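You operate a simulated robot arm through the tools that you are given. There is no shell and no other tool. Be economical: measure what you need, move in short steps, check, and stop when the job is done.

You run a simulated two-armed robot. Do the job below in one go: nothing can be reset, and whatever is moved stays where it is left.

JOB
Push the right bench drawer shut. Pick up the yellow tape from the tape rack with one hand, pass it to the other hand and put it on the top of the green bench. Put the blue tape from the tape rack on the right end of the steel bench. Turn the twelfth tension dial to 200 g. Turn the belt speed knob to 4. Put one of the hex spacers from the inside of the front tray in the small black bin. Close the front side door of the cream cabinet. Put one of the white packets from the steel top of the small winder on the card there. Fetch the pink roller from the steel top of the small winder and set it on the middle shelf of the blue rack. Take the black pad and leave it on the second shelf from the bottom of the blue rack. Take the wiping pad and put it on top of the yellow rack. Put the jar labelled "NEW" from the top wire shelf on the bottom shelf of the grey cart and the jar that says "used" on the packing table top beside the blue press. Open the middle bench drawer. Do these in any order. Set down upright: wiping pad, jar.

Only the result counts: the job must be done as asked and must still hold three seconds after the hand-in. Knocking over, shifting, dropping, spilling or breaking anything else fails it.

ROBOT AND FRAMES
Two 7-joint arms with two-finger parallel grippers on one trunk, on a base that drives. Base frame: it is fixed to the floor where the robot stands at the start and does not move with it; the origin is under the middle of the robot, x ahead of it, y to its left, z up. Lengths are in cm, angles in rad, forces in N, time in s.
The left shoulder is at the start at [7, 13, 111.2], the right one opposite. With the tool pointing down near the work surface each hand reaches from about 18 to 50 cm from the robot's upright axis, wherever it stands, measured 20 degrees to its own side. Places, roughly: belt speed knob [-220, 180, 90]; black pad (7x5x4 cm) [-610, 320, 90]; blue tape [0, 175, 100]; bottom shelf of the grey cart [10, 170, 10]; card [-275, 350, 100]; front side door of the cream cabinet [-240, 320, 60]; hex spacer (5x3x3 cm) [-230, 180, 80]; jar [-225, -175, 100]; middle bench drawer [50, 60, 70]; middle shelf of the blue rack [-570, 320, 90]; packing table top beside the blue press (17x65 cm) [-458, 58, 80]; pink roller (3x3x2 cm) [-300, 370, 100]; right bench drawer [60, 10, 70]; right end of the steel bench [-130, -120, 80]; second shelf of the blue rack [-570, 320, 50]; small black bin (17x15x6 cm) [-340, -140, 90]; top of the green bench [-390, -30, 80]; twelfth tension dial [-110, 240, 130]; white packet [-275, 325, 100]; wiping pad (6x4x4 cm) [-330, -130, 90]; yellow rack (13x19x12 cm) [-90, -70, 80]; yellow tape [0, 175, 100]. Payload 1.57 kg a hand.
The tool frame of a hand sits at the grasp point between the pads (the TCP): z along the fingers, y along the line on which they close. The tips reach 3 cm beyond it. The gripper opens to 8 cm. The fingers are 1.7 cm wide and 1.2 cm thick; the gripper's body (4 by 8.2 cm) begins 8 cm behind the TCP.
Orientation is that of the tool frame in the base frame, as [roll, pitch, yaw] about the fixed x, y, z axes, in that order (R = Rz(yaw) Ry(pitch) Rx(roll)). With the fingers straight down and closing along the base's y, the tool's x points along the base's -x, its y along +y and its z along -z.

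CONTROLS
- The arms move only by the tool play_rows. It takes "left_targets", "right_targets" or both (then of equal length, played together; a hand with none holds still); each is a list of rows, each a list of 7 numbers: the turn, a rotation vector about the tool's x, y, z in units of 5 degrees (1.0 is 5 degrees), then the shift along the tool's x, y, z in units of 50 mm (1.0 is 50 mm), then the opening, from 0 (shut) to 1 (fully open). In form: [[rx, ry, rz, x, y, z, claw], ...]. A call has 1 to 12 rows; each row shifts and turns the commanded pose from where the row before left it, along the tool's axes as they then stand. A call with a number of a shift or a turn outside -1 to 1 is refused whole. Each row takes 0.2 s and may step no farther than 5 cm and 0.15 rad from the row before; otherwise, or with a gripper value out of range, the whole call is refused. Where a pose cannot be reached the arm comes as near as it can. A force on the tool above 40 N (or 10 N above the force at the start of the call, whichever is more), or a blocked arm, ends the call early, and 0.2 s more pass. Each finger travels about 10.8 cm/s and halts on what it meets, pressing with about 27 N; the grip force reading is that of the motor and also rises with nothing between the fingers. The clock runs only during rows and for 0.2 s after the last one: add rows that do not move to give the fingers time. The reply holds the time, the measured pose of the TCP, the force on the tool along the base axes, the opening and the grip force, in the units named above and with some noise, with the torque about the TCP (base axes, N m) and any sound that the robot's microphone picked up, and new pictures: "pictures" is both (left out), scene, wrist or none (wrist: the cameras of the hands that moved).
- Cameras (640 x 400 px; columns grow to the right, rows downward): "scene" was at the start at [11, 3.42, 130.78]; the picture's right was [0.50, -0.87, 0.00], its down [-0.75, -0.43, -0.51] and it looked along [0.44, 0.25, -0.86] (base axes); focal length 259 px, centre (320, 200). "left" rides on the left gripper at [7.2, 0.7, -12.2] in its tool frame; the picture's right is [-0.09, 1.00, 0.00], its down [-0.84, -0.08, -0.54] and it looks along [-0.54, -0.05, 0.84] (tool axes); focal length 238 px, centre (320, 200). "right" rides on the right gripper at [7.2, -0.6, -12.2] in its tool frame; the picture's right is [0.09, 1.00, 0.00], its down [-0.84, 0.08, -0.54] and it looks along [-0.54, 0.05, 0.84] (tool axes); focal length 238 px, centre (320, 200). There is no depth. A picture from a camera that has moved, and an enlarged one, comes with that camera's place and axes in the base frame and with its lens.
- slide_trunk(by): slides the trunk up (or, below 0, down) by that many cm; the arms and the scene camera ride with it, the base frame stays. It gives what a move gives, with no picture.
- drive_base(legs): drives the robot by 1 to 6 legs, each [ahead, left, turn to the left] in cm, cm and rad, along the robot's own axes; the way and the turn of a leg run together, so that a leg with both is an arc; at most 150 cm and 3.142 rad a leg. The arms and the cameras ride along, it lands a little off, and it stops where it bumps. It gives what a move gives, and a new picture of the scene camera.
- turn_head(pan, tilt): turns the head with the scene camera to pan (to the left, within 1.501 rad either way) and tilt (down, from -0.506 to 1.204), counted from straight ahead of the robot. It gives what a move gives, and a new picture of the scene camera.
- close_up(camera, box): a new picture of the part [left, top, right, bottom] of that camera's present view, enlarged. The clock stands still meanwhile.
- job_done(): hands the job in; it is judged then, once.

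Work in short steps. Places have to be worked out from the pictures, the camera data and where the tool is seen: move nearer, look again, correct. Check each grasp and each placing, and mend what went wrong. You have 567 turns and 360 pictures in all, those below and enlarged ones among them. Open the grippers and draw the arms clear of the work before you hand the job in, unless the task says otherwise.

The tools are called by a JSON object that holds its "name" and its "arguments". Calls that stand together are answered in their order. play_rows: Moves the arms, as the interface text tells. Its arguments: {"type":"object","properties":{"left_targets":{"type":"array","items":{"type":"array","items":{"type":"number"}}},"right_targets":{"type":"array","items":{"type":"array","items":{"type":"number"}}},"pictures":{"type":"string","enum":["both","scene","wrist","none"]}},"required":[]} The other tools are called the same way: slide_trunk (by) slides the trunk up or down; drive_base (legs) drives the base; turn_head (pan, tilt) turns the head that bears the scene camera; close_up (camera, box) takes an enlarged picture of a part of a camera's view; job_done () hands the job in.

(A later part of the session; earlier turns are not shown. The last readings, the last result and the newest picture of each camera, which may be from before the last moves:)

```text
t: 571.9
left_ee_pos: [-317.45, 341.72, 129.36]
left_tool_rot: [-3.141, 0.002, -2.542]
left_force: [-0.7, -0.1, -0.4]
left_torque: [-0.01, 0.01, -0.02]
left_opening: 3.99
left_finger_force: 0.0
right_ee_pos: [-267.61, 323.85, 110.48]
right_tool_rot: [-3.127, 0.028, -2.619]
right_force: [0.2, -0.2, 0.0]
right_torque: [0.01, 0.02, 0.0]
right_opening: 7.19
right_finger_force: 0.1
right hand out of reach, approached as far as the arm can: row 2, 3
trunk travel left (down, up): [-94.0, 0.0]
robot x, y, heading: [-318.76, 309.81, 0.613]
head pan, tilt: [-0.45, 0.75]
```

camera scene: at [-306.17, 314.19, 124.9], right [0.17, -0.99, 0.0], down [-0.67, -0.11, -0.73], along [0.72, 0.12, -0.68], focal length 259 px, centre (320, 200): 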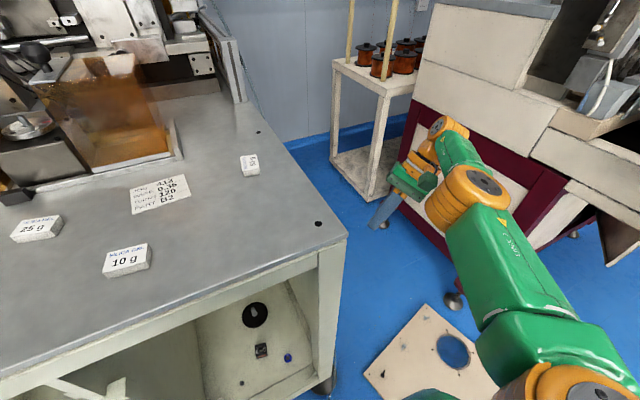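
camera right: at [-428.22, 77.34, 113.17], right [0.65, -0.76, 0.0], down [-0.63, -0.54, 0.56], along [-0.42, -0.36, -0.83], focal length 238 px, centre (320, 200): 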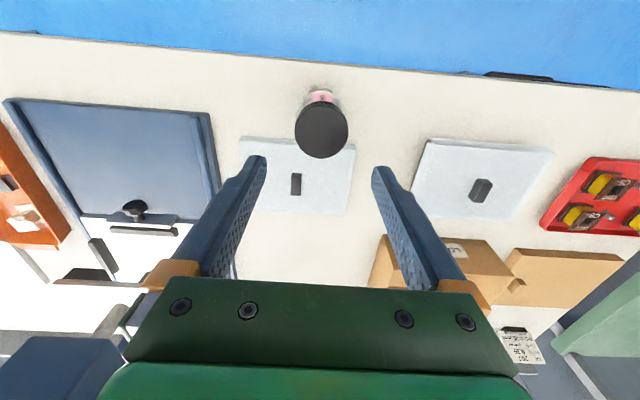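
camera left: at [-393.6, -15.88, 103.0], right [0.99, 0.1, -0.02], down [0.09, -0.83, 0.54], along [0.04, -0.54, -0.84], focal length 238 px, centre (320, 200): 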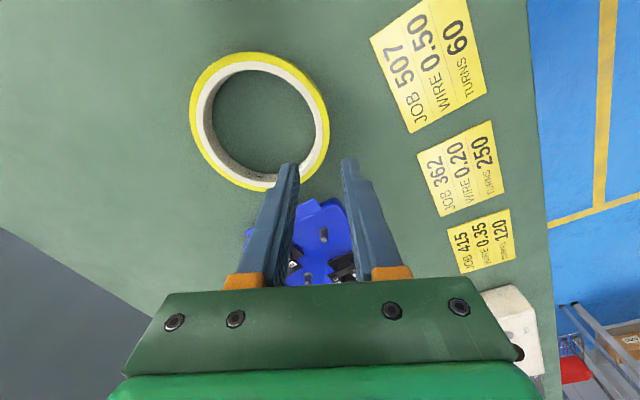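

Now the packet: I shift the base 20 left and 6 ahead and bring the right hand over the "10 g" packet at ≈[-290.3,343.2].

{"name": "drive_base", "arguments": {"legs": [[6, 20, 0]]}}

{"name": "play_rows", "arguments": {"right_targets": [[0, 0, -1, 0.7, 0.5, 0, 0.95], [0, 0, 0, 0.7, 0.5, 0, 0.95], [0, 0, 0, 0.7, 0.5, 0, 0.95], [0, 0, 0, 0.6, 0.3, 0.3, 0.95], [0, 0, 0, 0, 0, 0, 0.95]], "pictures": "wrist"}}

```text
t: 573.5
left_ee_pos: [-324.03, 361.07, 129.4]
left_tool_rot: [3.139, 0.001, -2.542]
left_force: [0.3, -0.4, -0.9]
left_torque: [0.03, 0.0, 0.0]
left_opening: 4.01
left_finger_force: 0.1
right_ee_pos: [-274.09, 343.39, 110.48]
right_tool_rot: [-3.132, 0.028, -2.616]
right_force: [-0.1, -0.3, 0.4]
right_torque: [0.04, 0.0, -0.03]
right_opening: 7.21
right_finger_force: 0.0
trunk travel left (down, up): [-94.0, 0.0]
robot x, y, heading: [-325.39, 329.41, 0.617]
head pan, tilt: [-0.45, 0.75]
camera scene: at [-312.48, 333.23, 151.9], right [0.17, -0.99, 0.0], down [-0.67, -0.11, -0.73], along [0.72, 0.12, -0.68], focal length 259 px, centre (320, 200)
```

scene: 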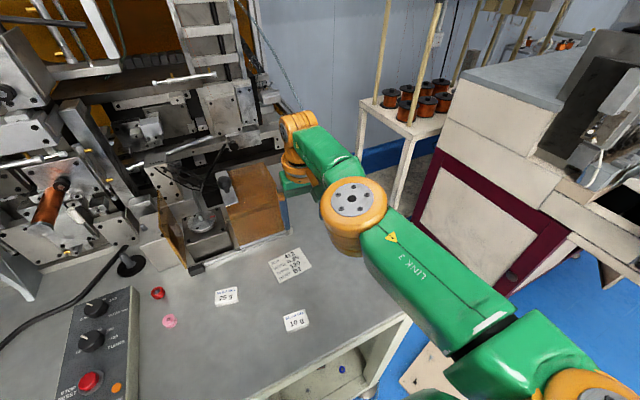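

```text
t: 574.7
left_ee_pos: [-324.07, 361.42, 129.26]
left_tool_rot: [-3.142, 0.001, -2.541]
left_force: [-0.2, -0.4, -0.4]
left_torque: [0.01, 0.02, 0.0]
left_opening: 3.98
left_finger_force: 0.0
right_ee_pos: [-280.32, 350.02, 111.07]
right_tool_rot: [-3.125, 0.023, -2.532]
right_force: [-0.5, 1.1, 0.0]
right_torque: [0.0, 0.01, 0.01]
right_opening: 7.6
right_finger_force: 0.0
right hand out of reach, approached as far as the arm can: row 1, 2, 3, 4
trunk travel left (down, up): [-94.0, 0.0]
robot x, y, heading: [-325.33, 329.76, 0.621]
head pan, tilt: [-0.45, 0.75]
camera right: at [-286.13, 345.42, 122.94], right [-0.65, 0.76, -0.02], down [0.63, 0.54, 0.56], along [0.44, 0.35, -0.83], focal length 238 px, centre (320, 200)
```

right: 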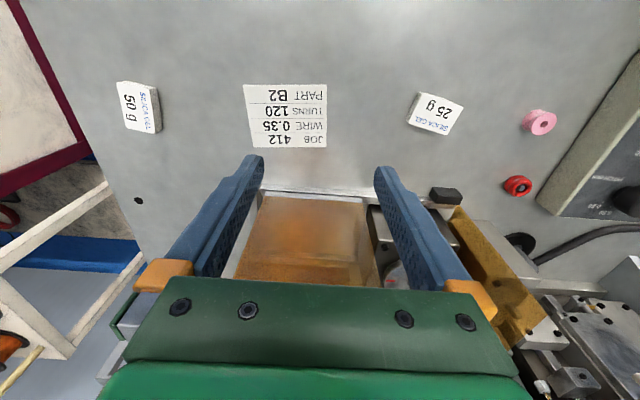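

The hand happens to hover over the card; packet "50 g" lies 16 cm right of it on the same line, its long axis fore‑aft. I drive 18 right to bring the hand above that packet and lower the trunk.

{"name": "drive_base", "arguments": {"legs": [[0, -19, 0]]}}

{"name": "slide_trunk", "arguments": {"by": -8}}

{"name": "play_rows", "arguments": {"right_targets": [[-0.18, 0.26, 0, 0, -0.3, 0, 0.8], [0, 0, 0, 0, 0, 0, 0.8]], "pictures": "wrist"}}

```text
t: 576.3
left_ee_pos: [-313.56, 346.62, 129.16]
left_tool_rot: [-3.136, 0.002, -2.541]
left_force: [-0.1, -0.3, -0.4]
left_torque: [-0.06, -0.04, -0.02]
left_opening: 4.02
left_finger_force: 0.0
right_ee_pos: [-269.73, 335.1, 111.04]
right_tool_rot: [-3.12, 0.024, -2.527]
right_force: [-0.2, -0.6, -0.7]
right_torque: [-0.03, -0.03, 0.06]
right_opening: 7.6
right_finger_force: 0.1
trunk travel left (down, up): [-94.0, 0.0]
robot x, y, heading: [-314.19, 314.34, 0.617]
head pan, tilt: [-0.45, 0.75]
camera scene: at [-302.12, 318.93, 151.91], right [0.17, -0.99, 0.0], down [-0.67, -0.12, -0.73], along [0.72, 0.12, -0.68], focal length 259 px, centre (320, 200)
```

scene: 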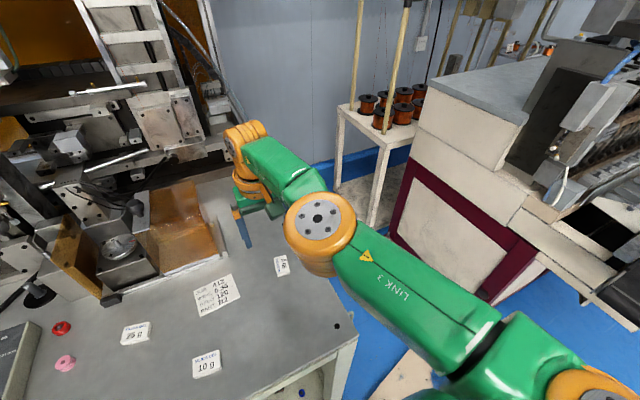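

```text
t: 577.5
left_ee_pos: [-313.28, 346.21, 121.37]
left_tool_rot: [-3.141, 0.002, -2.541]
left_force: [-0.2, 0.4, -0.2]
left_torque: [0.01, 0.0, 0.02]
left_opening: 4.0
left_finger_force: 0.1
right_ee_pos: [-269.56, 334.95, 103.03]
right_tool_rot: [-3.126, 0.022, -2.529]
right_force: [-0.1, -0.8, -0.2]
right_torque: [-0.02, 0.03, 0.01]
right_opening: 7.62
right_finger_force: 0.0
trunk travel left (down, up): [-86.0, 8.0]
robot x, y, heading: [-314.44, 314.27, 0.618]
head pan, tilt: [-0.45, 0.75]
```

```text
t: 578.0
left_ee_pos: [-313.39, 346.26, 121.38]
left_tool_rot: [-3.141, 0.001, -2.541]
left_force: [0.1, -0.2, 0.0]
left_torque: [-0.01, -0.01, 0.04]
left_opening: 3.99
left_finger_force: 0.0
right_ee_pos: [-268.65, 333.57, 102.98]
right_tool_rot: [-3.14, 0.0, -2.53]
right_force: [0.1, 0.5, -0.2]
right_torque: [0.02, 0.0, 0.01]
right_opening: 6.41
right_finger_force: 0.1
trunk travel left (down, up): [-86.0, 8.0]
robot x, y, heading: [-314.16, 314.26, 0.618]
head pan, tilt: [-0.45, 0.75]
camera right: at [-274.17, 328.99, 115.12], right [-0.65, 0.76, 0.0], down [0.64, 0.54, 0.54], along [0.41, 0.35, -0.84], focal length 238 px, centre (320, 200)
```

right: 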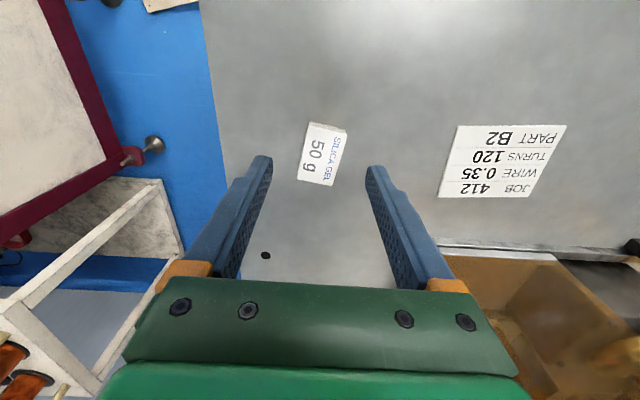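

The "50 g" packet is right below. I align (1.2 cm ahead, 6° turn) and lower 6 cm with the trunk.

{"name": "play_rows", "arguments": {"right_targets": [[0, 0, 1, -0.24, 0.05, 0, 0.65], [0, 0, 0.2, 0, 0, 0, 0.65], [0, 0, 0, 0, 0, 0, 0.65]], "pictures": "none"}}

{"name": "slide_trunk", "arguments": {"by": -6}}

{"name": "close_up", "arguments": {"camera": "right", "box": [200, 80, 440, 240]}}

```text
t: 578.9
left_ee_pos: [-313.18, 346.34, 121.27]
left_tool_rot: [-3.139, 0.004, -2.541]
left_force: [-0.5, 0.0, 0.1]
left_torque: [0.02, -0.01, 0.01]
left_opening: 3.99
left_finger_force: 0.0
right_ee_pos: [-268.77, 333.75, 103.0]
right_tool_rot: [-3.14, -0.001, -2.549]
right_force: [0.7, -0.8, 0.8]
right_torque: [-0.01, 0.0, 0.01]
right_opening: 5.21
right_finger_force: 0.1
right hand out of reach, approached as far as the arm can: row 1
trunk travel left (down, up): [-86.0, 8.0]
robot x, y, heading: [-314.38, 313.88, 0.617]
head pan, tilt: [-0.45, 0.75]
```

```text
t: 579.7
left_ee_pos: [-313.56, 346.09, 115.83]
left_tool_rot: [-3.14, 0.002, -2.54]
left_force: [0.1, -0.2, 1.1]
left_torque: [0.0, 0.0, 0.04]
left_opening: 3.97
left_finger_force: 0.0
right_ee_pos: [-268.74, 333.62, 97.99]
right_tool_rot: [3.142, 0.009, -2.545]
right_force: [-0.6, -0.4, 0.1]
right_torque: [0.02, -0.01, 0.02]
right_opening: 5.16
right_finger_force: 0.0
trunk travel left (down, up): [-80.6, 13.4]
robot x, y, heading: [-314.05, 314.09, 0.617]
head pan, tilt: [-0.45, 0.75]
stopped: the force on the tool passed its limit at 51 N (the readings are from after the stop); the commanded pose is now the measured one
```

```text
2.50 times, centred on (320, 160) of right
camera zoom: at [-274.47, 329.0, 110.05], right [-0.63, 0.77, 0.0], down [0.65, 0.53, 0.55], along [0.42, 0.35, -0.84], focal length 596 px, centre (320, 300)
```

zoom: 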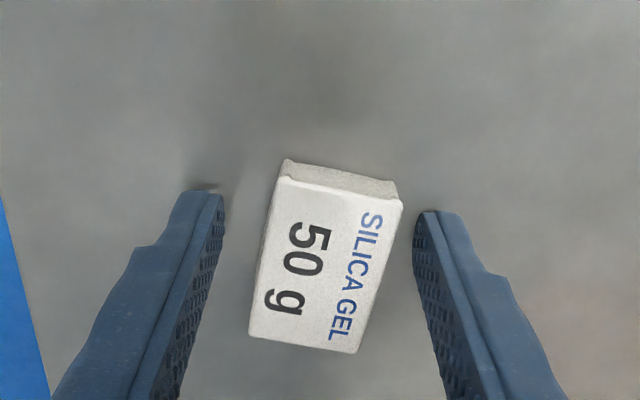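

Table felt at z≈94.4. The packet is between the fingers (grip a bit toward its near end). I turn 5° more and close.

{"name": "play_rows", "arguments": {"right_targets": [[0, 0, 1, 0, 0, 0.02, 0.65], [0, 0, 0.4, 0, 0, 0, 0.5], [0, 0, 0, 0, 0, 0, 0.3], [0, 0, 0, 0, 0, 0, 0.3], [0, 0, 0, 0, 0, 0, 0.3]], "pictures": "none"}}

{"name": "slide_trunk", "arguments": {"by": 8}}

{"name": "close_up", "arguments": {"camera": "right", "box": [100, 50, 640, 300]}}

```text
t: 580.9
left_ee_pos: [-313.48, 346.14, 116.11]
left_tool_rot: [-3.14, 0.004, -2.542]
left_force: [-0.6, -0.4, -0.4]
left_torque: [0.04, -0.01, 0.0]
left_opening: 3.98
left_finger_force: 0.1
right_ee_pos: [-268.75, 333.61, 98.01]
right_tool_rot: [3.141, 0.009, -2.67]
right_force: [1.3, -0.3, 14.7]
right_torque: [-0.12, 0.08, -0.2]
right_opening: 3.27
right_finger_force: 27.3
trunk travel left (down, up): [-80.6, 13.4]
robot x, y, heading: [-314.2, 314.26, 0.621]
head pan, tilt: [-0.45, 0.75]
```

```text
t: 582.0
left_ee_pos: [-313.32, 346.33, 123.89]
left_tool_rot: [-3.139, 0.001, -2.54]
left_force: [0.1, 0.4, -0.1]
left_torque: [0.02, 0.0, 0.04]
left_opening: 4.03
left_finger_force: 0.1
right_ee_pos: [-268.63, 333.65, 105.8]
right_tool_rot: [3.141, 0.005, -2.67]
right_force: [0.3, 0.2, -0.9]
right_torque: [0.01, -0.02, 0.02]
right_opening: 3.29
right_finger_force: 27.0
trunk travel left (down, up): [-88.6, 5.4]
robot x, y, heading: [-313.92, 314.23, 0.615]
head pan, tilt: [-0.45, 0.75]
```

```text
1.19 times, centred on (370, 175) of right
camera zoom: at [-274.71, 329.83, 117.9], right [-0.53, 0.85, 0.0], down [0.71, 0.45, 0.55], along [0.46, 0.29, -0.84], focal length 282 px, centre (261, 230)
```

zoom: 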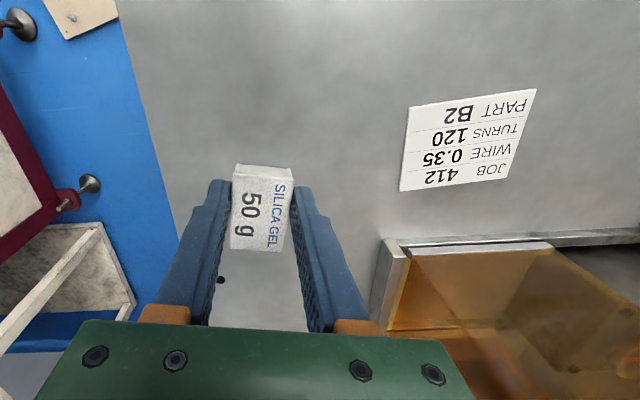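

The packet is lifted. The card's centre is 17 cm to the left; I drive there with the base and lower.

{"name": "drive_base", "arguments": {"legs": [[-1, 17, 0]]}}

{"name": "slide_trunk", "arguments": {"by": -5}}

{"name": "close_up", "arguments": {"camera": "right", "box": [150, 50, 490, 260]}}

```text
t: 583.5
left_ee_pos: [-323.55, 359.1, 123.96]
left_tool_rot: [3.139, 0.001, -2.54]
left_force: [1.6, 0.0, 0.3]
left_torque: [-0.01, 0.06, -0.01]
left_opening: 3.98
left_finger_force: 0.1
right_ee_pos: [-278.89, 346.57, 105.87]
right_tool_rot: [3.14, 0.005, -2.671]
right_force: [-0.4, 0.6, -1.0]
right_torque: [0.03, 0.03, 0.04]
right_opening: 3.3
right_finger_force: 26.9
trunk travel left (down, up): [-88.6, 5.4]
robot x, y, heading: [-324.38, 327.42, 0.614]
head pan, tilt: [-0.45, 0.75]
camera scene: at [-312.02, 331.24, 146.51], right [0.17, -0.99, 0.0], down [-0.67, -0.11, -0.73], along [0.72, 0.12, -0.68], focal length 259 px, centre (320, 200)
```

scene: 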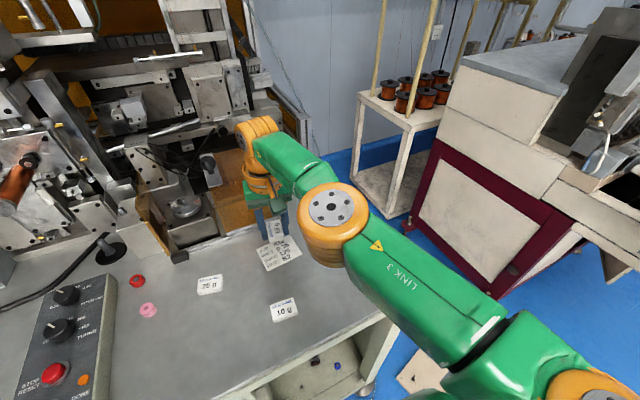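

```text
t: 584.4
left_ee_pos: [-323.79, 359.55, 118.89]
left_tool_rot: [-3.138, 0.002, -2.541]
left_force: [0.3, -0.1, 0.0]
left_torque: [0.0, -0.01, 0.0]
left_opening: 3.99
left_finger_force: 0.1
right_ee_pos: [-279.11, 346.98, 100.83]
right_tool_rot: [3.14, 0.006, -2.671]
right_force: [0.0, 0.0, -0.2]
right_torque: [0.0, -0.02, -0.03]
right_opening: 3.29
right_finger_force: 26.9
trunk travel left (down, up): [-83.6, 10.4]
robot x, y, heading: [-324.57, 327.35, 0.617]
head pan, tilt: [-0.45, 0.75]
```

```text
1.88 times, centred on (320, 155) of right
camera zoom: at [-285.28, 342.98, 112.91], right [-0.53, 0.85, 0.0], down [0.71, 0.45, 0.55], along [0.46, 0.29, -0.84], focal length 449 px, centre (320, 285)
```

zoom: 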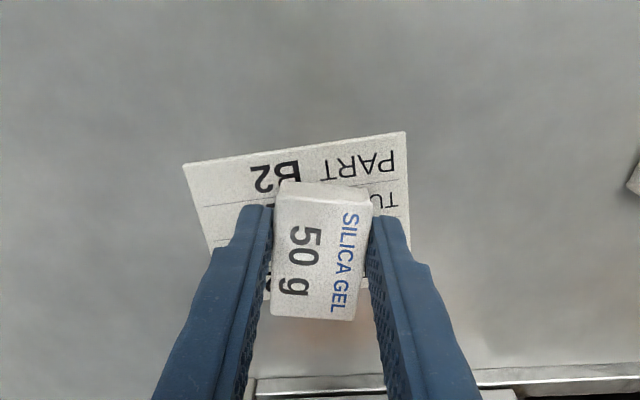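

The packet will land in the middle of the card. I lower until contact and release.

{"name": "slide_trunk", "arguments": {"by": -2.7}}

{"name": "play_rows", "arguments": {"right_targets": [[0, 0, 0, 0, 0, 0.04, 0.3], [0, 0, 0, 0, 0, 0.04, 0.3], [0, 0, 0, 0, 0, 0, 0.3]], "pictures": "none"}}

```text
t: 585.1
left_ee_pos: [-323.97, 359.3, 116.26]
left_tool_rot: [-3.141, 0.004, -2.541]
left_force: [0.5, -0.9, 0.3]
left_torque: [-0.01, 0.0, 0.01]
left_opening: 4.02
left_finger_force: 0.0
right_ee_pos: [-279.25, 346.75, 98.24]
right_tool_rot: [-3.141, 0.007, -2.672]
right_force: [-1.9, 0.2, 9.5]
right_torque: [-0.02, 0.02, -0.06]
right_opening: 3.28
right_finger_force: 27.1
trunk travel left (down, up): [-80.9, 13.1]
robot x, y, heading: [-324.93, 327.45, 0.617]
head pan, tilt: [-0.45, 0.75]
```

```text
t: 585.9
left_ee_pos: [-324.35, 359.21, 116.31]
left_tool_rot: [-3.136, 0.008, -2.542]
left_force: [-0.3, 0.0, -0.4]
left_torque: [0.02, -0.04, 0.03]
left_opening: 4.0
left_finger_force: 0.0
right_ee_pos: [-279.34, 346.68, 98.23]
right_tool_rot: [3.141, 0.02, -2.672]
right_force: [-2.3, -0.2, 20.0]
right_torque: [-0.09, 0.27, -0.03]
right_opening: 3.33
right_finger_force: 27.0
trunk travel left (down, up): [-80.9, 13.1]
robot x, y, heading: [-325.06, 327.54, 0.619]
head pan, tilt: [-0.45, 0.75]
stopped in row 3 (right hand): the force on the tool passed its limit at 42 N (the readings are from after the stop); the commanded pose is now the measured one
```

Contact. I open and raise with the trunk.

{"name": "play_rows", "arguments": {"right_targets": [[0, 0, 0, 0, 0, -0.03, 0.5], [0, 0, 0, 0, 0, 0, 0.65], [0, 0, 0, 0, 0, 0, 0.65]], "pictures": "none"}}

{"name": "slide_trunk", "arguments": {"by": 13}}

{"name": "close_up", "arguments": {"camera": "right", "box": [0, 0, 640, 400]}}

```text
t: 586.7
left_ee_pos: [-324.17, 359.28, 116.19]
left_tool_rot: [-3.141, 0.006, -2.541]
left_force: [0.4, 0.3, -0.2]
left_torque: [0.0, 0.0, 0.02]
left_opening: 4.01
left_finger_force: 0.1
right_ee_pos: [-279.16, 346.64, 98.3]
right_tool_rot: [3.141, 0.016, -2.672]
right_force: [-1.2, -0.6, 13.3]
right_torque: [-0.04, 0.1, -0.02]
right_opening: 4.64
right_finger_force: 0.1
trunk travel left (down, up): [-80.9, 13.1]
robot x, y, heading: [-324.8, 327.31, 0.62]
head pan, tilt: [-0.45, 0.75]
```

```text
t: 588.3
left_ee_pos: [-323.68, 359.37, 129.22]
left_tool_rot: [-3.14, 0.003, -2.541]
left_force: [-1.0, 1.0, 0.2]
left_torque: [0.02, 0.01, 0.02]
left_opening: 3.97
left_finger_force: 0.1
right_ee_pos: [-278.89, 346.78, 111.06]
right_tool_rot: [3.141, 0.012, -2.672]
right_force: [0.5, 0.7, 0.4]
right_torque: [0.01, -0.01, 0.01]
right_opening: 5.19
right_finger_force: 0.3
trunk travel left (down, up): [-93.9, 0.1]
robot x, y, heading: [-324.74, 327.41, 0.621]
head pan, tilt: [-0.45, 0.75]
```

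```text
1.00 times, centred on (320, 200) of right (not enlarged: the box is as wide or as high as the picture)
camera zoom: at [-285.16, 342.97, 123.07], right [-0.53, 0.85, 0.0], down [0.71, 0.45, 0.55], along [0.47, 0.29, -0.83], focal length 238 px, centre (320, 200)
```

zoom: 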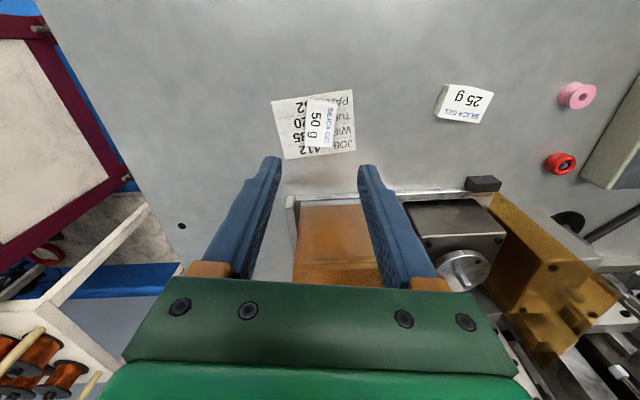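

The packet lies on the card. Now the pink roller at ≈[-295.6,368.4]: I drive 27 left to bring the hand above it and straighten the yaw.

{"name": "drive_base", "arguments": {"legs": [[-1, 27, 0]]}}

{"name": "play_rows", "arguments": {"right_targets": [[0, 0, -1, 0, 0, 0, 0.6], [0, 0, -0.66, 0, 0, 0, 0.6], [0, 0, 0, 0, 0, 0, 0.6]], "pictures": "wrist"}}

```text
t: 590.2
left_ee_pos: [-339.98, 380.17, 129.33]
left_tool_rot: [3.14, 0.002, -2.539]
left_force: [0.8, 0.6, 0.9]
left_torque: [0.01, 0.03, 0.01]
left_opening: 4.0
left_finger_force: 0.0
right_ee_pos: [-295.1, 367.69, 110.99]
right_tool_rot: [3.139, 0.01, -2.67]
right_force: [0.3, -0.3, 0.2]
right_torque: [-0.01, 0.02, -0.01]
right_opening: 5.23
right_finger_force: 0.0
trunk travel left (down, up): [-93.9, 0.1]
robot x, y, heading: [-340.7, 348.4, 0.617]
head pan, tilt: [-0.45, 0.75]
camera scene: at [-328.35, 352.43, 151.82], right [0.17, -0.99, 0.0], down [-0.67, -0.11, -0.73], along [0.72, 0.12, -0.68], focal length 259 px, centre (320, 200)
```

scene: 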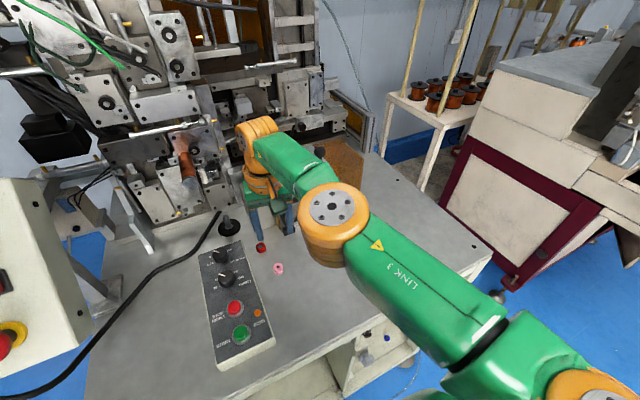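

```text
t: 591.0
left_ee_pos: [-340.11, 380.47, 129.19]
left_tool_rot: [-3.139, 0.002, -2.54]
left_force: [0.0, -0.5, -0.1]
left_torque: [-0.03, -0.03, -0.01]
left_opening: 3.98
left_finger_force: 0.0
right_ee_pos: [-295.17, 368.08, 111.02]
right_tool_rot: [-3.139, 0.011, -2.525]
right_force: [-0.4, 0.6, -0.2]
right_torque: [0.03, -0.04, 0.02]
right_opening: 4.78
right_finger_force: 0.2
trunk travel left (down, up): [-93.9, 0.1]
robot x, y, heading: [-341.15, 348.42, 0.621]
head pan, tilt: [-0.45, 0.75]
camera right: at [-300.83, 363.33, 123.06], right [-0.65, 0.76, 0.0], down [0.63, 0.54, 0.55], along [0.42, 0.36, -0.83], focal length 238 px, centre (320, 200)
```

right: 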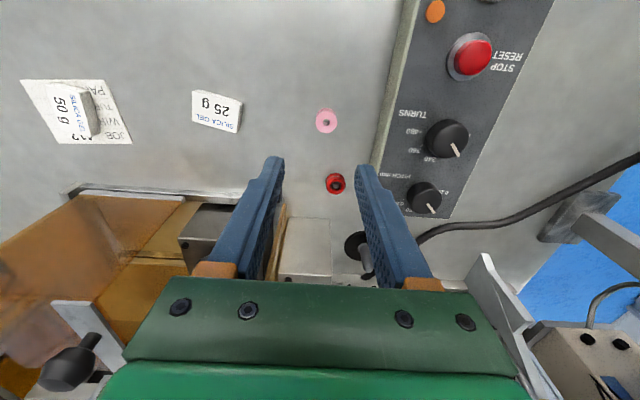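

The roller stands on its flat face, right below. I shift 7 mm left and lower 13 cm with the trunk.

{"name": "play_rows", "arguments": {"right_targets": [[0, 0, 0, 0, 0.14, 0, 0.6], [0, 0, 0, 0, 0, 0, 0.6]], "pictures": "none"}}

{"name": "slide_trunk", "arguments": {"by": -12.4}}

{"name": "close_up", "arguments": {"camera": "right", "box": [200, 80, 440, 240]}}

```text
t: 591.6
left_ee_pos: [-340.14, 380.51, 129.28]
left_tool_rot: [-3.139, 0.0, -2.54]
left_force: [0.5, 1.1, -0.2]
left_torque: [0.0, 0.01, 0.03]
left_opening: 3.99
left_finger_force: 0.1
right_ee_pos: [-295.58, 368.58, 110.97]
right_tool_rot: [-3.139, 0.013, -2.525]
right_force: [0.3, 0.1, -0.5]
right_torque: [-0.03, 0.02, 0.05]
right_opening: 4.81
right_finger_force: 0.0
trunk travel left (down, up): [-93.9, 0.1]
robot x, y, heading: [-340.76, 348.59, 0.617]
head pan, tilt: [-0.45, 0.75]
```

```text
t: 593.1
left_ee_pos: [-340.19, 380.47, 116.85]
left_tool_rot: [-3.14, 0.002, -2.539]
left_force: [-0.3, 0.4, -0.1]
left_torque: [-0.01, 0.01, -0.01]
left_opening: 4.02
left_finger_force: 0.0
right_ee_pos: [-295.8, 368.6, 98.7]
right_tool_rot: [-3.138, 0.011, -2.526]
right_force: [-0.7, -0.7, 0.1]
right_torque: [0.0, -0.02, 0.03]
right_opening: 4.79
right_finger_force: 0.1
trunk travel left (down, up): [-81.5, 12.5]
robot x, y, heading: [-341.11, 348.45, 0.621]
head pan, tilt: [-0.45, 0.75]
```

```text
2.50 times, centred on (320, 160) of right
camera zoom: at [-301.31, 363.85, 110.66], right [-0.65, 0.76, 0.0], down [0.63, 0.54, 0.55], along [0.42, 0.36, -0.83], focal length 596 px, centre (320, 300)
```

zoom: 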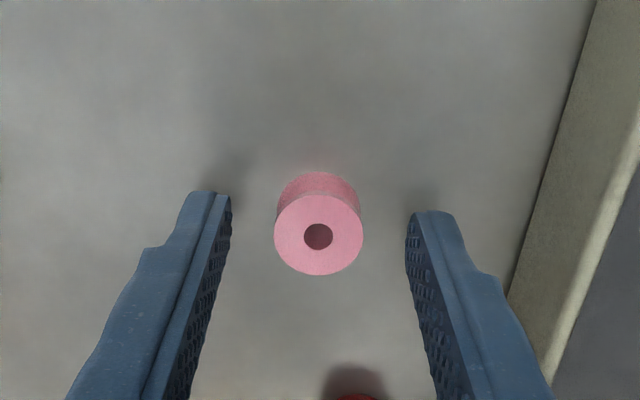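

Centred. I lower 8 mm more and close, then lift.

{"name": "play_rows", "arguments": {"right_targets": [[0, 0, 0, -0.06, 0, 0.1, 0.6], [0, 0, 0, 0, 0, 0.05, 0.6], [0, 0, 0, 0, 0, 0, 0.2], [0, 0, 0, 0, 0, 0, 0.2], [0, 0, 0, 0, 0, 0, 0.2]], "pictures": "none"}}

{"name": "slide_trunk", "arguments": {"by": 12.5}}

{"name": "drive_base", "arguments": {"legs": [[-50, 0, 0]]}}

```text
t: 594.3
left_ee_pos: [-340.5, 380.69, 116.87]
left_tool_rot: [-3.137, 0.001, -2.539]
left_force: [-0.2, -0.4, -0.2]
left_torque: [-0.01, 0.0, 0.02]
left_opening: 3.97
left_finger_force: 0.1
right_ee_pos: [-295.75, 368.66, 97.98]
right_tool_rot: [-3.138, 0.014, -2.525]
right_force: [-2.1, 4.0, 9.2]
right_torque: [0.18, 0.18, -0.01]
right_opening: 2.2
right_finger_force: 26.7
trunk travel left (down, up): [-81.5, 12.5]
robot x, y, heading: [-340.96, 348.22, 0.618]
head pan, tilt: [-0.45, 0.75]
```

```text
t: 595.8
left_ee_pos: [-340.1, 380.45, 129.25]
left_tool_rot: [-3.14, 0.002, -2.539]
left_force: [0.1, -0.3, 0.4]
left_torque: [-0.02, -0.01, 0.04]
left_opening: 3.99
left_finger_force: 0.0
right_ee_pos: [-295.65, 368.56, 110.4]
right_tool_rot: [-3.14, 0.012, -2.525]
right_force: [0.7, 0.4, -0.7]
right_torque: [-0.02, 0.03, -0.01]
right_opening: 2.22
right_finger_force: 27.0
trunk travel left (down, up): [-94.0, 0.0]
robot x, y, heading: [-341.11, 348.31, 0.623]
head pan, tilt: [-0.45, 0.75]
```

```text
t: 598.8
left_ee_pos: [-380.36, 351.83, 129.24]
left_tool_rot: [-3.14, -0.001, -2.535]
left_force: [0.5, 0.8, 0.1]
left_torque: [-0.04, 0.01, 0.02]
left_opening: 4.02
left_finger_force: 0.1
right_ee_pos: [-335.84, 340.01, 110.3]
right_tool_rot: [-3.139, 0.012, -2.523]
right_force: [0.1, -0.2, -0.3]
right_torque: [0.0, 0.0, -0.03]
right_opening: 2.21
right_finger_force: 26.9
trunk travel left (down, up): [-94.0, 0.0]
robot x, y, heading: [-381.44, 319.7, 0.621]
head pan, tilt: [-0.45, 0.75]
camera scene: at [-368.75, 324.18, 151.9], right [0.17, -0.99, 0.0], down [-0.67, -0.12, -0.73], along [0.72, 0.12, -0.68], focal length 259 px, centre (320, 200)
```

scene: 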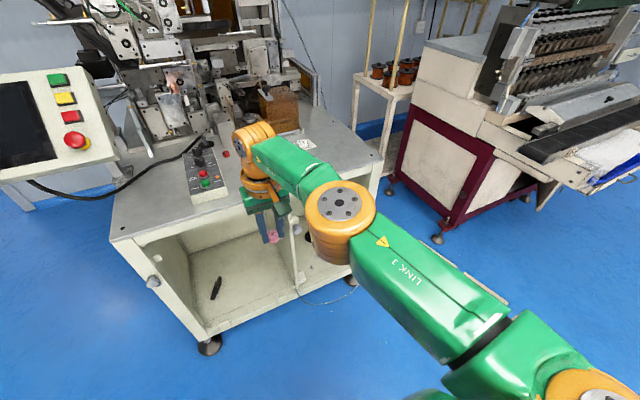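

The roller is in hand, and the cabinet door is seen shut from here. I turn to face the blue rack and drive over.

{"name": "drive_base", "arguments": {"legs": [[0, 0, 1.567], [0, 80, 0], [0, 75, 0]]}}

{"name": "turn_head", "arguments": {"pan": 0.0, "tilt": 0.45}}

```text
t: 610.5
left_ee_pos: [-538.22, 229.61, 129.36]
left_tool_rot: [3.139, 0.002, -0.96]
left_force: [0.9, 0.2, -1.0]
left_torque: [-0.02, 0.0, -0.02]
left_opening: 4.01
left_finger_force: 0.1
right_ee_pos: [-526.54, 274.2, 110.29]
right_tool_rot: [-3.14, 0.011, -0.945]
right_force: [-0.2, -0.1, -0.4]
right_torque: [-0.02, -0.02, -0.01]
right_opening: 2.2
right_finger_force: 27.2
trunk travel left (down, up): [-94.0, 0.0]
robot x, y, heading: [-506.4, 229.08, 2.2]
head pan, tilt: [-0.45, 0.75]
camera scene: at [-510.36, 241.24, 151.92], right [0.98, 0.18, 0.0], down [0.12, -0.67, -0.73], along [-0.13, 0.72, -0.68], focal length 259 px, centre (320, 200)
```

scene: 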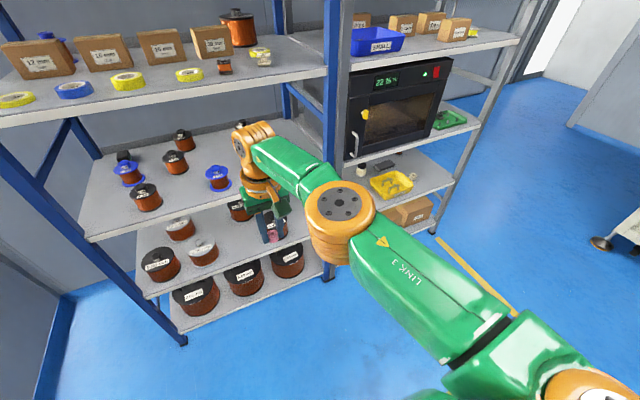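

```text
t: 611.4
left_ee_pos: [-538.36, 229.45, 129.36]
left_tool_rot: [-3.139, 0.003, -0.96]
left_force: [-0.4, 0.0, -0.2]
left_torque: [0.04, 0.02, -0.02]
left_opening: 4.0
left_finger_force: 0.1
right_ee_pos: [-526.64, 274.08, 110.39]
right_tool_rot: [-3.14, 0.012, -0.947]
right_force: [0.0, -1.0, -0.1]
right_torque: [-0.03, 0.01, 0.01]
right_opening: 2.19
right_finger_force: 26.8
trunk travel left (down, up): [-94.0, 0.0]
robot x, y, heading: [-506.02, 228.95, 2.197]
head pan, tilt: [0.0, 0.45]
camera scene: at [-514.47, 240.38, 154.56], right [0.81, 0.59, 0.0], down [0.26, -0.35, -0.9], along [-0.53, 0.73, -0.44], focal length 259 px, centre (320, 200)
```

scene: 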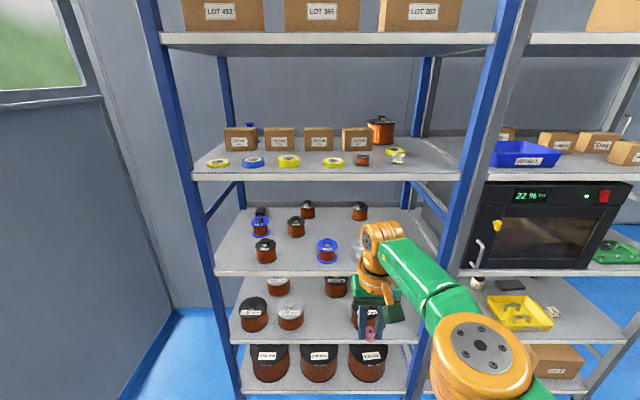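

The blue rack is ahead; the middle shelf (3rd of 5) carries spools. I zoom in on the middle and the second shelves.

{"name": "close_up", "arguments": {"camera": "scene", "box": [200, 190, 480, 360]}}

```text
2.29 times, centred on (340, 275) of scene
camera zoom: at [-514.47, 240.38, 154.56], right [0.81, 0.59, 0.0], down [0.26, -0.35, -0.9], along [-0.53, 0.73, -0.44], focal length 591 px, centre (274, 29)
```

zoom: 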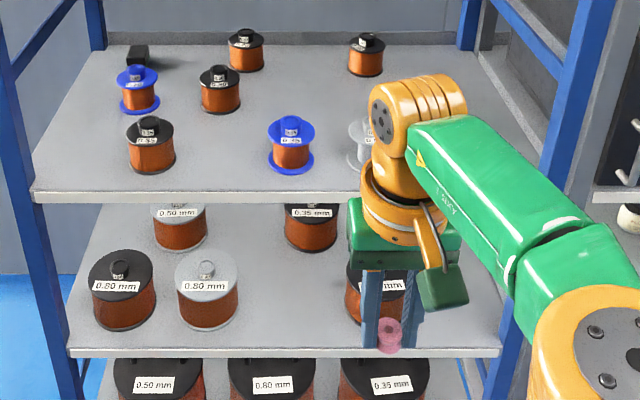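

The black pad lies at the back left of the middle shelf, behind spools. First the roller: I tilt the hand 40° forward, lower the trunk and approach a free front spot of the middle shelf (≈[-571,301]).

{"name": "play_rows", "arguments": {"right_targets": [[0, -1, 0, 0, 0, 0, 0.2], [0, -1, 0, 0, 0, 0, 0.2], [0, -1, 0, 0, 0, 0, 0.2], [0, -1, 0, 0, 0, 0, 0.2], [0, -1, 0, 0, 0, 0, 0.2], [0, -1, 0, 0, 0, 0, 0.2], [0, -1, 0, 0, 0, 0, 0.2], [0, -1, 0, 0, 0, 0, 0.2], [0, 0, 0, 0, 0, 0, 0.2]], "pictures": "none"}}

{"name": "slide_trunk", "arguments": {"by": -11}}

{"name": "drive_base", "arguments": {"legs": [[0, 18.5, 0], [34, 0, 0]]}}

{"name": "close_up", "arguments": {"camera": "right", "box": [0, 0, 640, 400]}}

```text
t: 613.4
left_ee_pos: [-538.38, 229.5, 129.33]
left_tool_rot: [-3.139, 0.001, -0.958]
left_force: [0.3, -0.1, 1.1]
left_torque: [-0.02, 0.02, -0.01]
left_opening: 4.02
left_finger_force: 0.0
right_ee_pos: [-526.79, 274.05, 110.42]
right_tool_rot: [-3.14, 0.71, -0.945]
right_force: [-0.4, 0.5, -0.2]
right_torque: [-0.02, 0.01, -0.01]
right_opening: 2.21
right_finger_force: 27.2
trunk travel left (down, up): [-94.0, 0.0]
robot x, y, heading: [-506.22, 228.92, 2.197]
head pan, tilt: [0.0, 0.45]
```

```text
t: 614.8
left_ee_pos: [-538.31, 229.49, 118.28]
left_tool_rot: [-3.139, 0.001, -0.96]
left_force: [0.0, -0.2, -0.3]
left_torque: [0.01, 0.0, 0.01]
left_opening: 3.97
left_finger_force: 0.0
right_ee_pos: [-526.68, 274.17, 99.33]
right_tool_rot: [-3.141, 0.712, -0.945]
right_force: [0.2, 0.1, -0.8]
right_torque: [-0.02, 0.01, 0.01]
right_opening: 2.19
right_finger_force: 26.6
trunk travel left (down, up): [-83.0, 11.0]
robot x, y, heading: [-505.79, 228.65, 2.203]
head pan, tilt: [0.0, 0.45]
```

```text
t: 618.2
left_ee_pos: [-573.28, 245.84, 118.43]
left_tool_rot: [-3.14, 0.005, -0.958]
left_force: [0.2, -0.3, -0.5]
left_torque: [-0.02, -0.02, 0.0]
left_opening: 4.01
left_finger_force: 0.1
right_ee_pos: [-561.84, 290.5, 99.47]
right_tool_rot: [-3.139, 0.713, -0.943]
right_force: [0.0, -0.1, -1.0]
right_torque: [-0.02, 0.02, -0.02]
right_opening: 2.19
right_finger_force: 27.2
trunk travel left (down, up): [-83.0, 11.0]
robot x, y, heading: [-541.31, 245.25, 2.198]
head pan, tilt: [0.0, 0.45]
camera scene: at [-549.37, 256.85, 143.6], right [0.81, 0.59, 0.0], down [0.25, -0.35, -0.9], along [-0.53, 0.73, -0.43], focal length 259 px, centre (320, 200)
```

scene: 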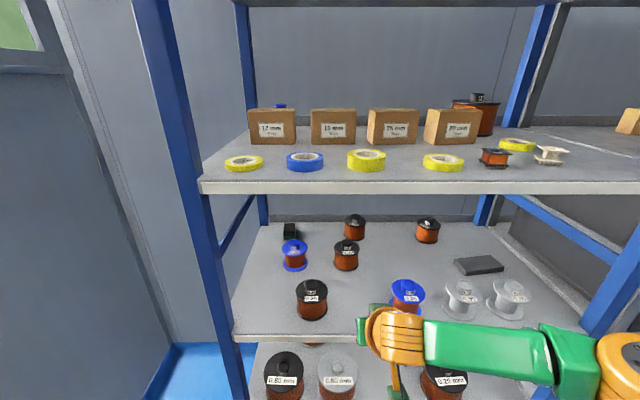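

```text
1.00 times, centred on (320, 200) of right (not enlarged: the box is as wide or as high as the picture)
camera zoom: at [-553.39, 280.08, 103.9], right [-0.77, -0.64, -0.06], down [-0.23, 0.18, 0.96], along [-0.6, 0.75, -0.28], focal length 238 px, centre (320, 200)
```

zoom: 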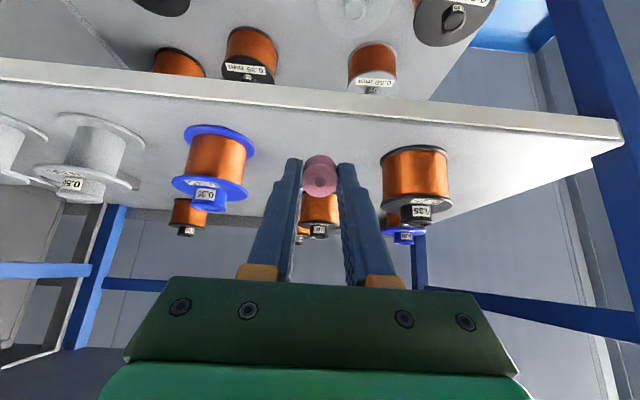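

Roller lined up in the gap between front spools. I drive 12.5 ahead, then lower by trunk until near the shelf.

{"name": "drive_base", "arguments": {"legs": [[12.5, 0, 0]]}}

{"name": "slide_trunk", "arguments": {"by": -5}}

{"name": "play_rows", "arguments": {"right_targets": [[0, 0, 0, 0.065, 0, 0.077, 0.2], [0, 0, 0, 0.065, 0, 0.077, 0.2], [0, 0, 0, 0.065, 0, 0.077, 0.2], [0, 0, 0, 0.065, 0, 0.077, 0.2], [0, 0, 0, 0.065, 0, 0.077, 0.2], [0, 0, 0, 0.065, 0, 0.077, 0.2], [0, 0, 0, 0, 0, 0, 0.2]], "pictures": "wrist"}}

```text
t: 619.5
left_ee_pos: [-580.53, 255.82, 118.51]
left_tool_rot: [-3.139, 0.006, -0.957]
left_force: [0.2, -0.4, -0.1]
left_torque: [0.01, 0.04, 0.03]
left_opening: 4.0
left_finger_force: 0.0
right_ee_pos: [-568.99, 300.52, 99.49]
right_tool_rot: [-3.14, 0.715, -0.943]
right_force: [0.4, -0.2, -0.9]
right_torque: [0.01, 0.0, 0.03]
right_opening: 2.19
right_finger_force: 27.3
trunk travel left (down, up): [-83.0, 11.0]
robot x, y, heading: [-548.65, 255.36, 2.201]
head pan, tilt: [0.0, 0.45]
camera scene: at [-556.62, 266.78, 143.61], right [0.81, 0.59, 0.0], down [0.25, -0.35, -0.9], along [-0.53, 0.73, -0.43], focal length 259 px, centre (320, 200)
```

scene: 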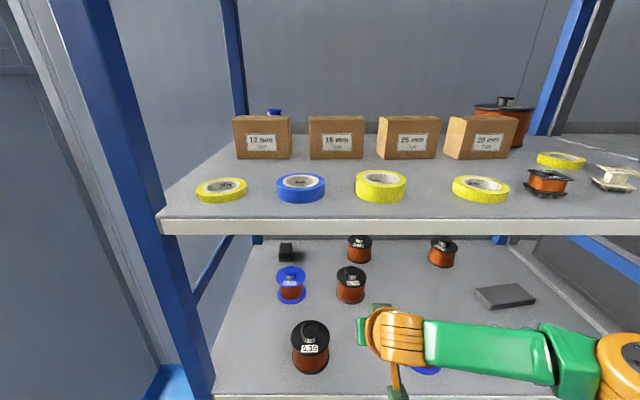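

```text
t: 620.4
left_ee_pos: [-580.79, 256.19, 113.25]
left_tool_rot: [-3.141, 0.002, -0.959]
left_force: [-0.1, 0.1, -0.3]
left_torque: [-0.02, -0.01, -0.03]
left_opening: 3.99
left_finger_force: 0.0
right_ee_pos: [-569.21, 300.7, 94.45]
right_tool_rot: [-3.139, 0.711, -0.944]
right_force: [-0.1, -0.5, -0.3]
right_torque: [-0.01, -0.02, -0.03]
right_opening: 2.2
right_finger_force: 27.7
trunk travel left (down, up): [-78.0, 16.0]
robot x, y, heading: [-548.63, 255.56, 2.203]
head pan, tilt: [0.0, 0.45]
```

```text
t: 621.6
left_ee_pos: [-580.47, 255.64, 113.45]
left_tool_rot: [-3.14, 0.008, -0.957]
left_force: [-0.4, 0.0, -0.2]
left_torque: [-0.04, -0.01, -0.01]
left_opening: 4.0
left_finger_force: 0.1
right_ee_pos: [-569.34, 300.69, 92.74]
right_tool_rot: [-3.14, 0.735, -0.947]
right_force: [2.5, -2.1, 14.2]
right_torque: [0.11, -0.04, -0.03]
right_opening: 2.21
right_finger_force: 26.7
trunk travel left (down, up): [-78.0, 16.0]
robot x, y, heading: [-548.9, 255.48, 2.198]
head pan, tilt: [0.0, 0.45]
stopped in row 6 (right hand): the force on the tool passed its limit at 45 N (the readings are from after the stop); the commanded pose is now the measured one
camera right: at [-560.8, 290.21, 96.94], right [-0.77, -0.64, -0.06], down [-0.21, 0.16, 0.96], along [-0.61, 0.75, -0.26], focal length 238 px, centre (320, 200)
```

right: 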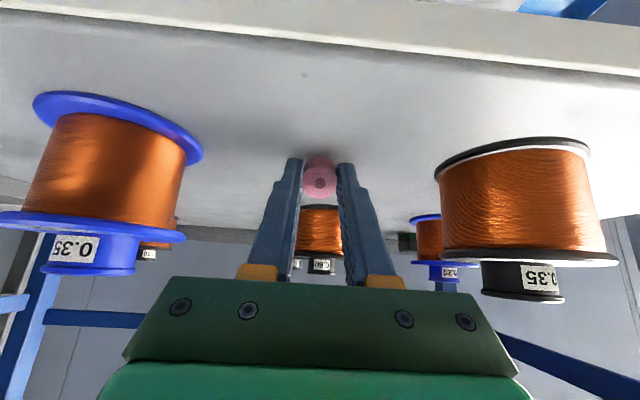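

Contact with the shelf. I open gently and draw back.

{"name": "play_rows", "arguments": {"right_targets": [[0, 0, 0, -0.02, 0, -0.02, 0.2], [0, 0, 0, 0, 0, 0, 0.35], [0, 0, 0, 0, 0, 0, 0.5], [0, 0, 0, 0, 0, 0, 0.5], [0, 0, 0, 0.2, 0, -0.35, 0.5], [0, 0, 0, 0.2, 0, -0.35, 0.5], [0, 0, 0, 0, 0, 0, 0.5]], "pictures": "wrist"}}

```text
t: 623.2
left_ee_pos: [-580.82, 256.26, 113.25]
left_tool_rot: [-3.139, -0.001, -0.957]
left_force: [-0.1, -0.4, 0.7]
left_torque: [0.0, -0.01, 0.01]
left_opening: 3.99
left_finger_force: 0.2
right_ee_pos: [-567.22, 298.02, 93.85]
right_tool_rot: [-3.139, 0.726, -0.946]
right_force: [0.6, 0.6, -0.3]
right_torque: [0.0, -0.04, -0.01]
right_opening: 4.01
right_finger_force: 0.1
trunk travel left (down, up): [-78.0, 16.0]
robot x, y, heading: [-548.48, 256.04, 2.199]
head pan, tilt: [0.0, 0.45]
camera right: at [-558.87, 287.51, 98.12], right [-0.77, -0.64, -0.06], down [-0.22, 0.17, 0.96], along [-0.6, 0.75, -0.27], focal length 238 px, centre (320, 200)
```

right: 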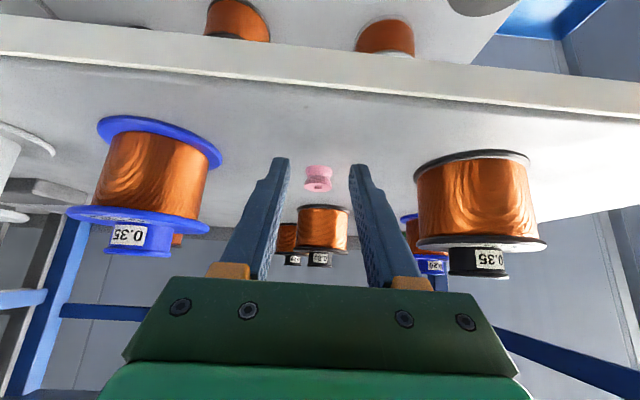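

The roller stands on the middle shelf. For the pad I'll use the left arm with the body turned 45° right, which brings that shoulder forward. I back off, turn, and retract the right hand while extending the left.

{"name": "drive_base", "arguments": {"legs": [[-38, 0, 0], [0, 0, -0.79]]}}

{"name": "play_rows", "arguments": {"right_targets": [[0, 1, 0, 0.5, 0, 0, 0.5], [0, 1, 0, 0.5, 0, 0, 0.5], [0, 1, 0, 0.5, 0, 0, 0.5], [0, 1, 0, 0.5, 0, -0.3, 0.5], [0, 1, 0, 0.3, 0, -0.3, 0.5], [0, 1, 0, 0, 0, -0.3, 0.5], [0, 1, 0, 0, 0, -0.3, 0.5], [0, 1, 0, 0, 0, 0, 0.5], [0, 0, 0, 0, 0, 0, 0.5], [0, 0, 0, 0, 0, 0, 0.5], [0, 0, 0, 0, 0, 0, 0.5], [0, 0, 0, 0, 0, 0, 0.5]], "left_targets": [[0, 0, 0, -0.6, 0.6, 0, 0.9], [0, 0, 0, -0.6, 0.6, 0, 0.9], [0, 0, -1, -0.5, 0.5, 0, 0.9], [0, 0, -1, 0, 0, 0, 0.9], [0, 0, -1, 0, 0, 0, 0.9], [0, 0, -1, 0, 0, 0, 0.9], [0, 0, -1, 0, 0, 0, 0.9], [0, 0, -1, 0, 0, 0, 0.9], [0, 0, -1, 0, 0, 0, 0.9], [0, -1, 0, 0, 0, 0, 0.9], [0, -1, 0, 0, 0, 0, 0.9], [0, -1, 0, 0, 0, 0, 0.9]], "pictures": "none"}}

{"name": "play_rows", "arguments": {"left_targets": [[0, -1, 0, 0, 0, 0, 0.9], [0, -1, 0, 0, 0, 0, 0.9], [0, -1, 0, 0, 0, 0, 0.9], [0, -1, 0, 0, 0, 0, 0.9], [0, -1, 0, 0, 0, 0, 0.9], [0, -1, 0, 0, 0, 0, 0.9], [0, -1, 0, 0, 0, 0, 0.9], [0, -0.4, 0, 0, 0, 0, 0.9], [0, 0, 0, 0, 0, 0, 0.9]], "pictures": "none"}}

```text
t: 627.7
left_ee_pos: [-548.54, 248.04, 113.36]
left_tool_rot: [-3.141, 0.003, -1.747]
left_force: [0.5, 0.1, 0.5]
left_torque: [-0.03, -0.04, 0.04]
left_opening: 4.01
left_finger_force: 0.0
right_ee_pos: [-509.38, 268.01, 93.88]
right_tool_rot: [-3.141, 0.727, -1.735]
right_force: [0.3, 0.6, 0.3]
right_torque: [0.01, -0.02, -0.02]
right_opening: 4.02
right_finger_force: 0.1
trunk travel left (down, up): [-78.0, 16.0]
robot x, y, heading: [-526.5, 224.9, 1.407]
head pan, tilt: [0.0, 0.45]
camera scene: at [-523.97, 238.94, 138.57], right [0.99, -0.16, 0.0], down [-0.07, -0.43, -0.9], along [0.14, 0.89, -0.44], focal length 259 px, centre (320, 200)
```

scene: 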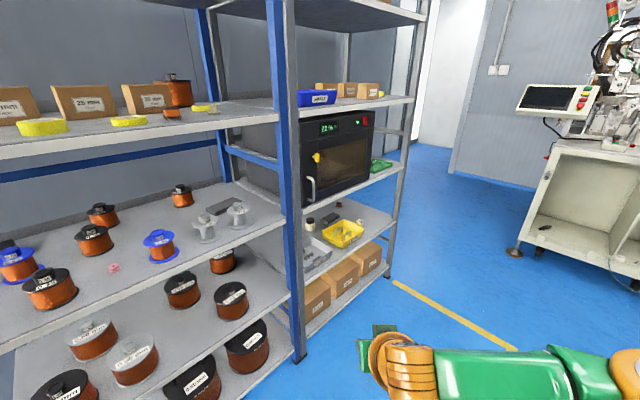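

```text
t: 630.3
left_ee_pos: [-555.48, 257.92, 113.26]
left_tool_rot: [-3.138, 0.264, -1.137]
left_force: [-0.4, 0.0, -0.2]
left_torque: [0.0, 0.03, -0.01]
left_opening: 7.19
left_finger_force: 0.0
right_ee_pos: [-511.31, 256.51, 93.49]
right_tool_rot: [-3.141, 0.029, -1.734]
right_force: [0.1, -0.1, 0.1]
right_torque: [-0.03, 0.01, 0.01]
right_opening: 4.0
right_finger_force: 0.1
trunk travel left (down, up): [-78.0, 16.0]
robot x, y, heading: [-526.14, 224.69, 1.414]
head pan, tilt: [0.0, 0.45]
```

```text
t: 632.3
left_ee_pos: [-556.0, 258.89, 114.83]
left_tool_rot: [-3.139, 0.907, -1.132]
left_force: [0.6, 0.6, -0.3]
left_torque: [-0.02, -0.02, -0.02]
left_opening: 7.21
left_finger_force: 0.1
left hand out of reach, approached as far as the arm can: row 7, 8
right_ee_pos: [-511.28, 256.54, 93.48]
right_tool_rot: [3.141, 0.029, -1.734]
right_force: [-0.5, -0.6, 0.2]
right_torque: [0.03, 0.03, 0.02]
right_opening: 4.01
right_finger_force: 0.1
trunk travel left (down, up): [-78.0, 16.0]
robot x, y, heading: [-526.59, 225.12, 1.413]
head pan, tilt: [0.0, 0.45]
```

The left hand is slanted correctly. I extend it, lower the trunk so it can slide between the shelves, and measure.

{"name": "play_rows", "arguments": {"left_targets": [[0, 0, 0, -0.478, 0.5, 0.61, 0.75], [0, 0, 0, -0.478, 0.5, 0.61, 0.75], [0, 0, 0, -0.478, 0.5, 0.61, 0.75], [0, 0, 0, -0.478, 0.5, 0.61, 0.75], [0, 0, 0, 0, 0, 0, 0.75]], "pictures": "none"}}

{"name": "slide_trunk", "arguments": {"by": -12.5}}

```text
t: 633.5
left_ee_pos: [-571.84, 268.66, 114.81]
left_tool_rot: [-3.139, 0.907, -1.136]
left_force: [0.3, 0.0, 1.1]
left_torque: [0.0, -0.03, 0.02]
left_opening: 5.99
left_finger_force: 0.1
right_ee_pos: [-511.32, 256.51, 93.5]
right_tool_rot: [-3.141, 0.028, -1.734]
right_force: [0.4, 1.0, 0.7]
right_torque: [0.03, -0.04, 0.01]
right_opening: 4.02
right_finger_force: 0.1
trunk travel left (down, up): [-78.0, 16.0]
robot x, y, heading: [-526.83, 224.74, 1.411]
head pan, tilt: [0.0, 0.45]
```

```text
t: 635.0
left_ee_pos: [-571.67, 268.74, 102.3]
left_tool_rot: [-3.139, 0.908, -1.133]
left_force: [-0.5, -1.0, 0.3]
left_torque: [-0.01, -0.01, 0.0]
left_opening: 5.99
left_finger_force: 0.0
right_ee_pos: [-511.2, 256.62, 80.93]
right_tool_rot: [3.14, 0.028, -1.736]
right_force: [0.1, 0.2, -0.8]
right_torque: [-0.01, 0.01, 0.03]
right_opening: 4.01
right_finger_force: 0.0
trunk travel left (down, up): [-65.5, 28.5]
robot x, y, heading: [-526.11, 225.0, 1.404]
head pan, tilt: [0.0, 0.45]
```

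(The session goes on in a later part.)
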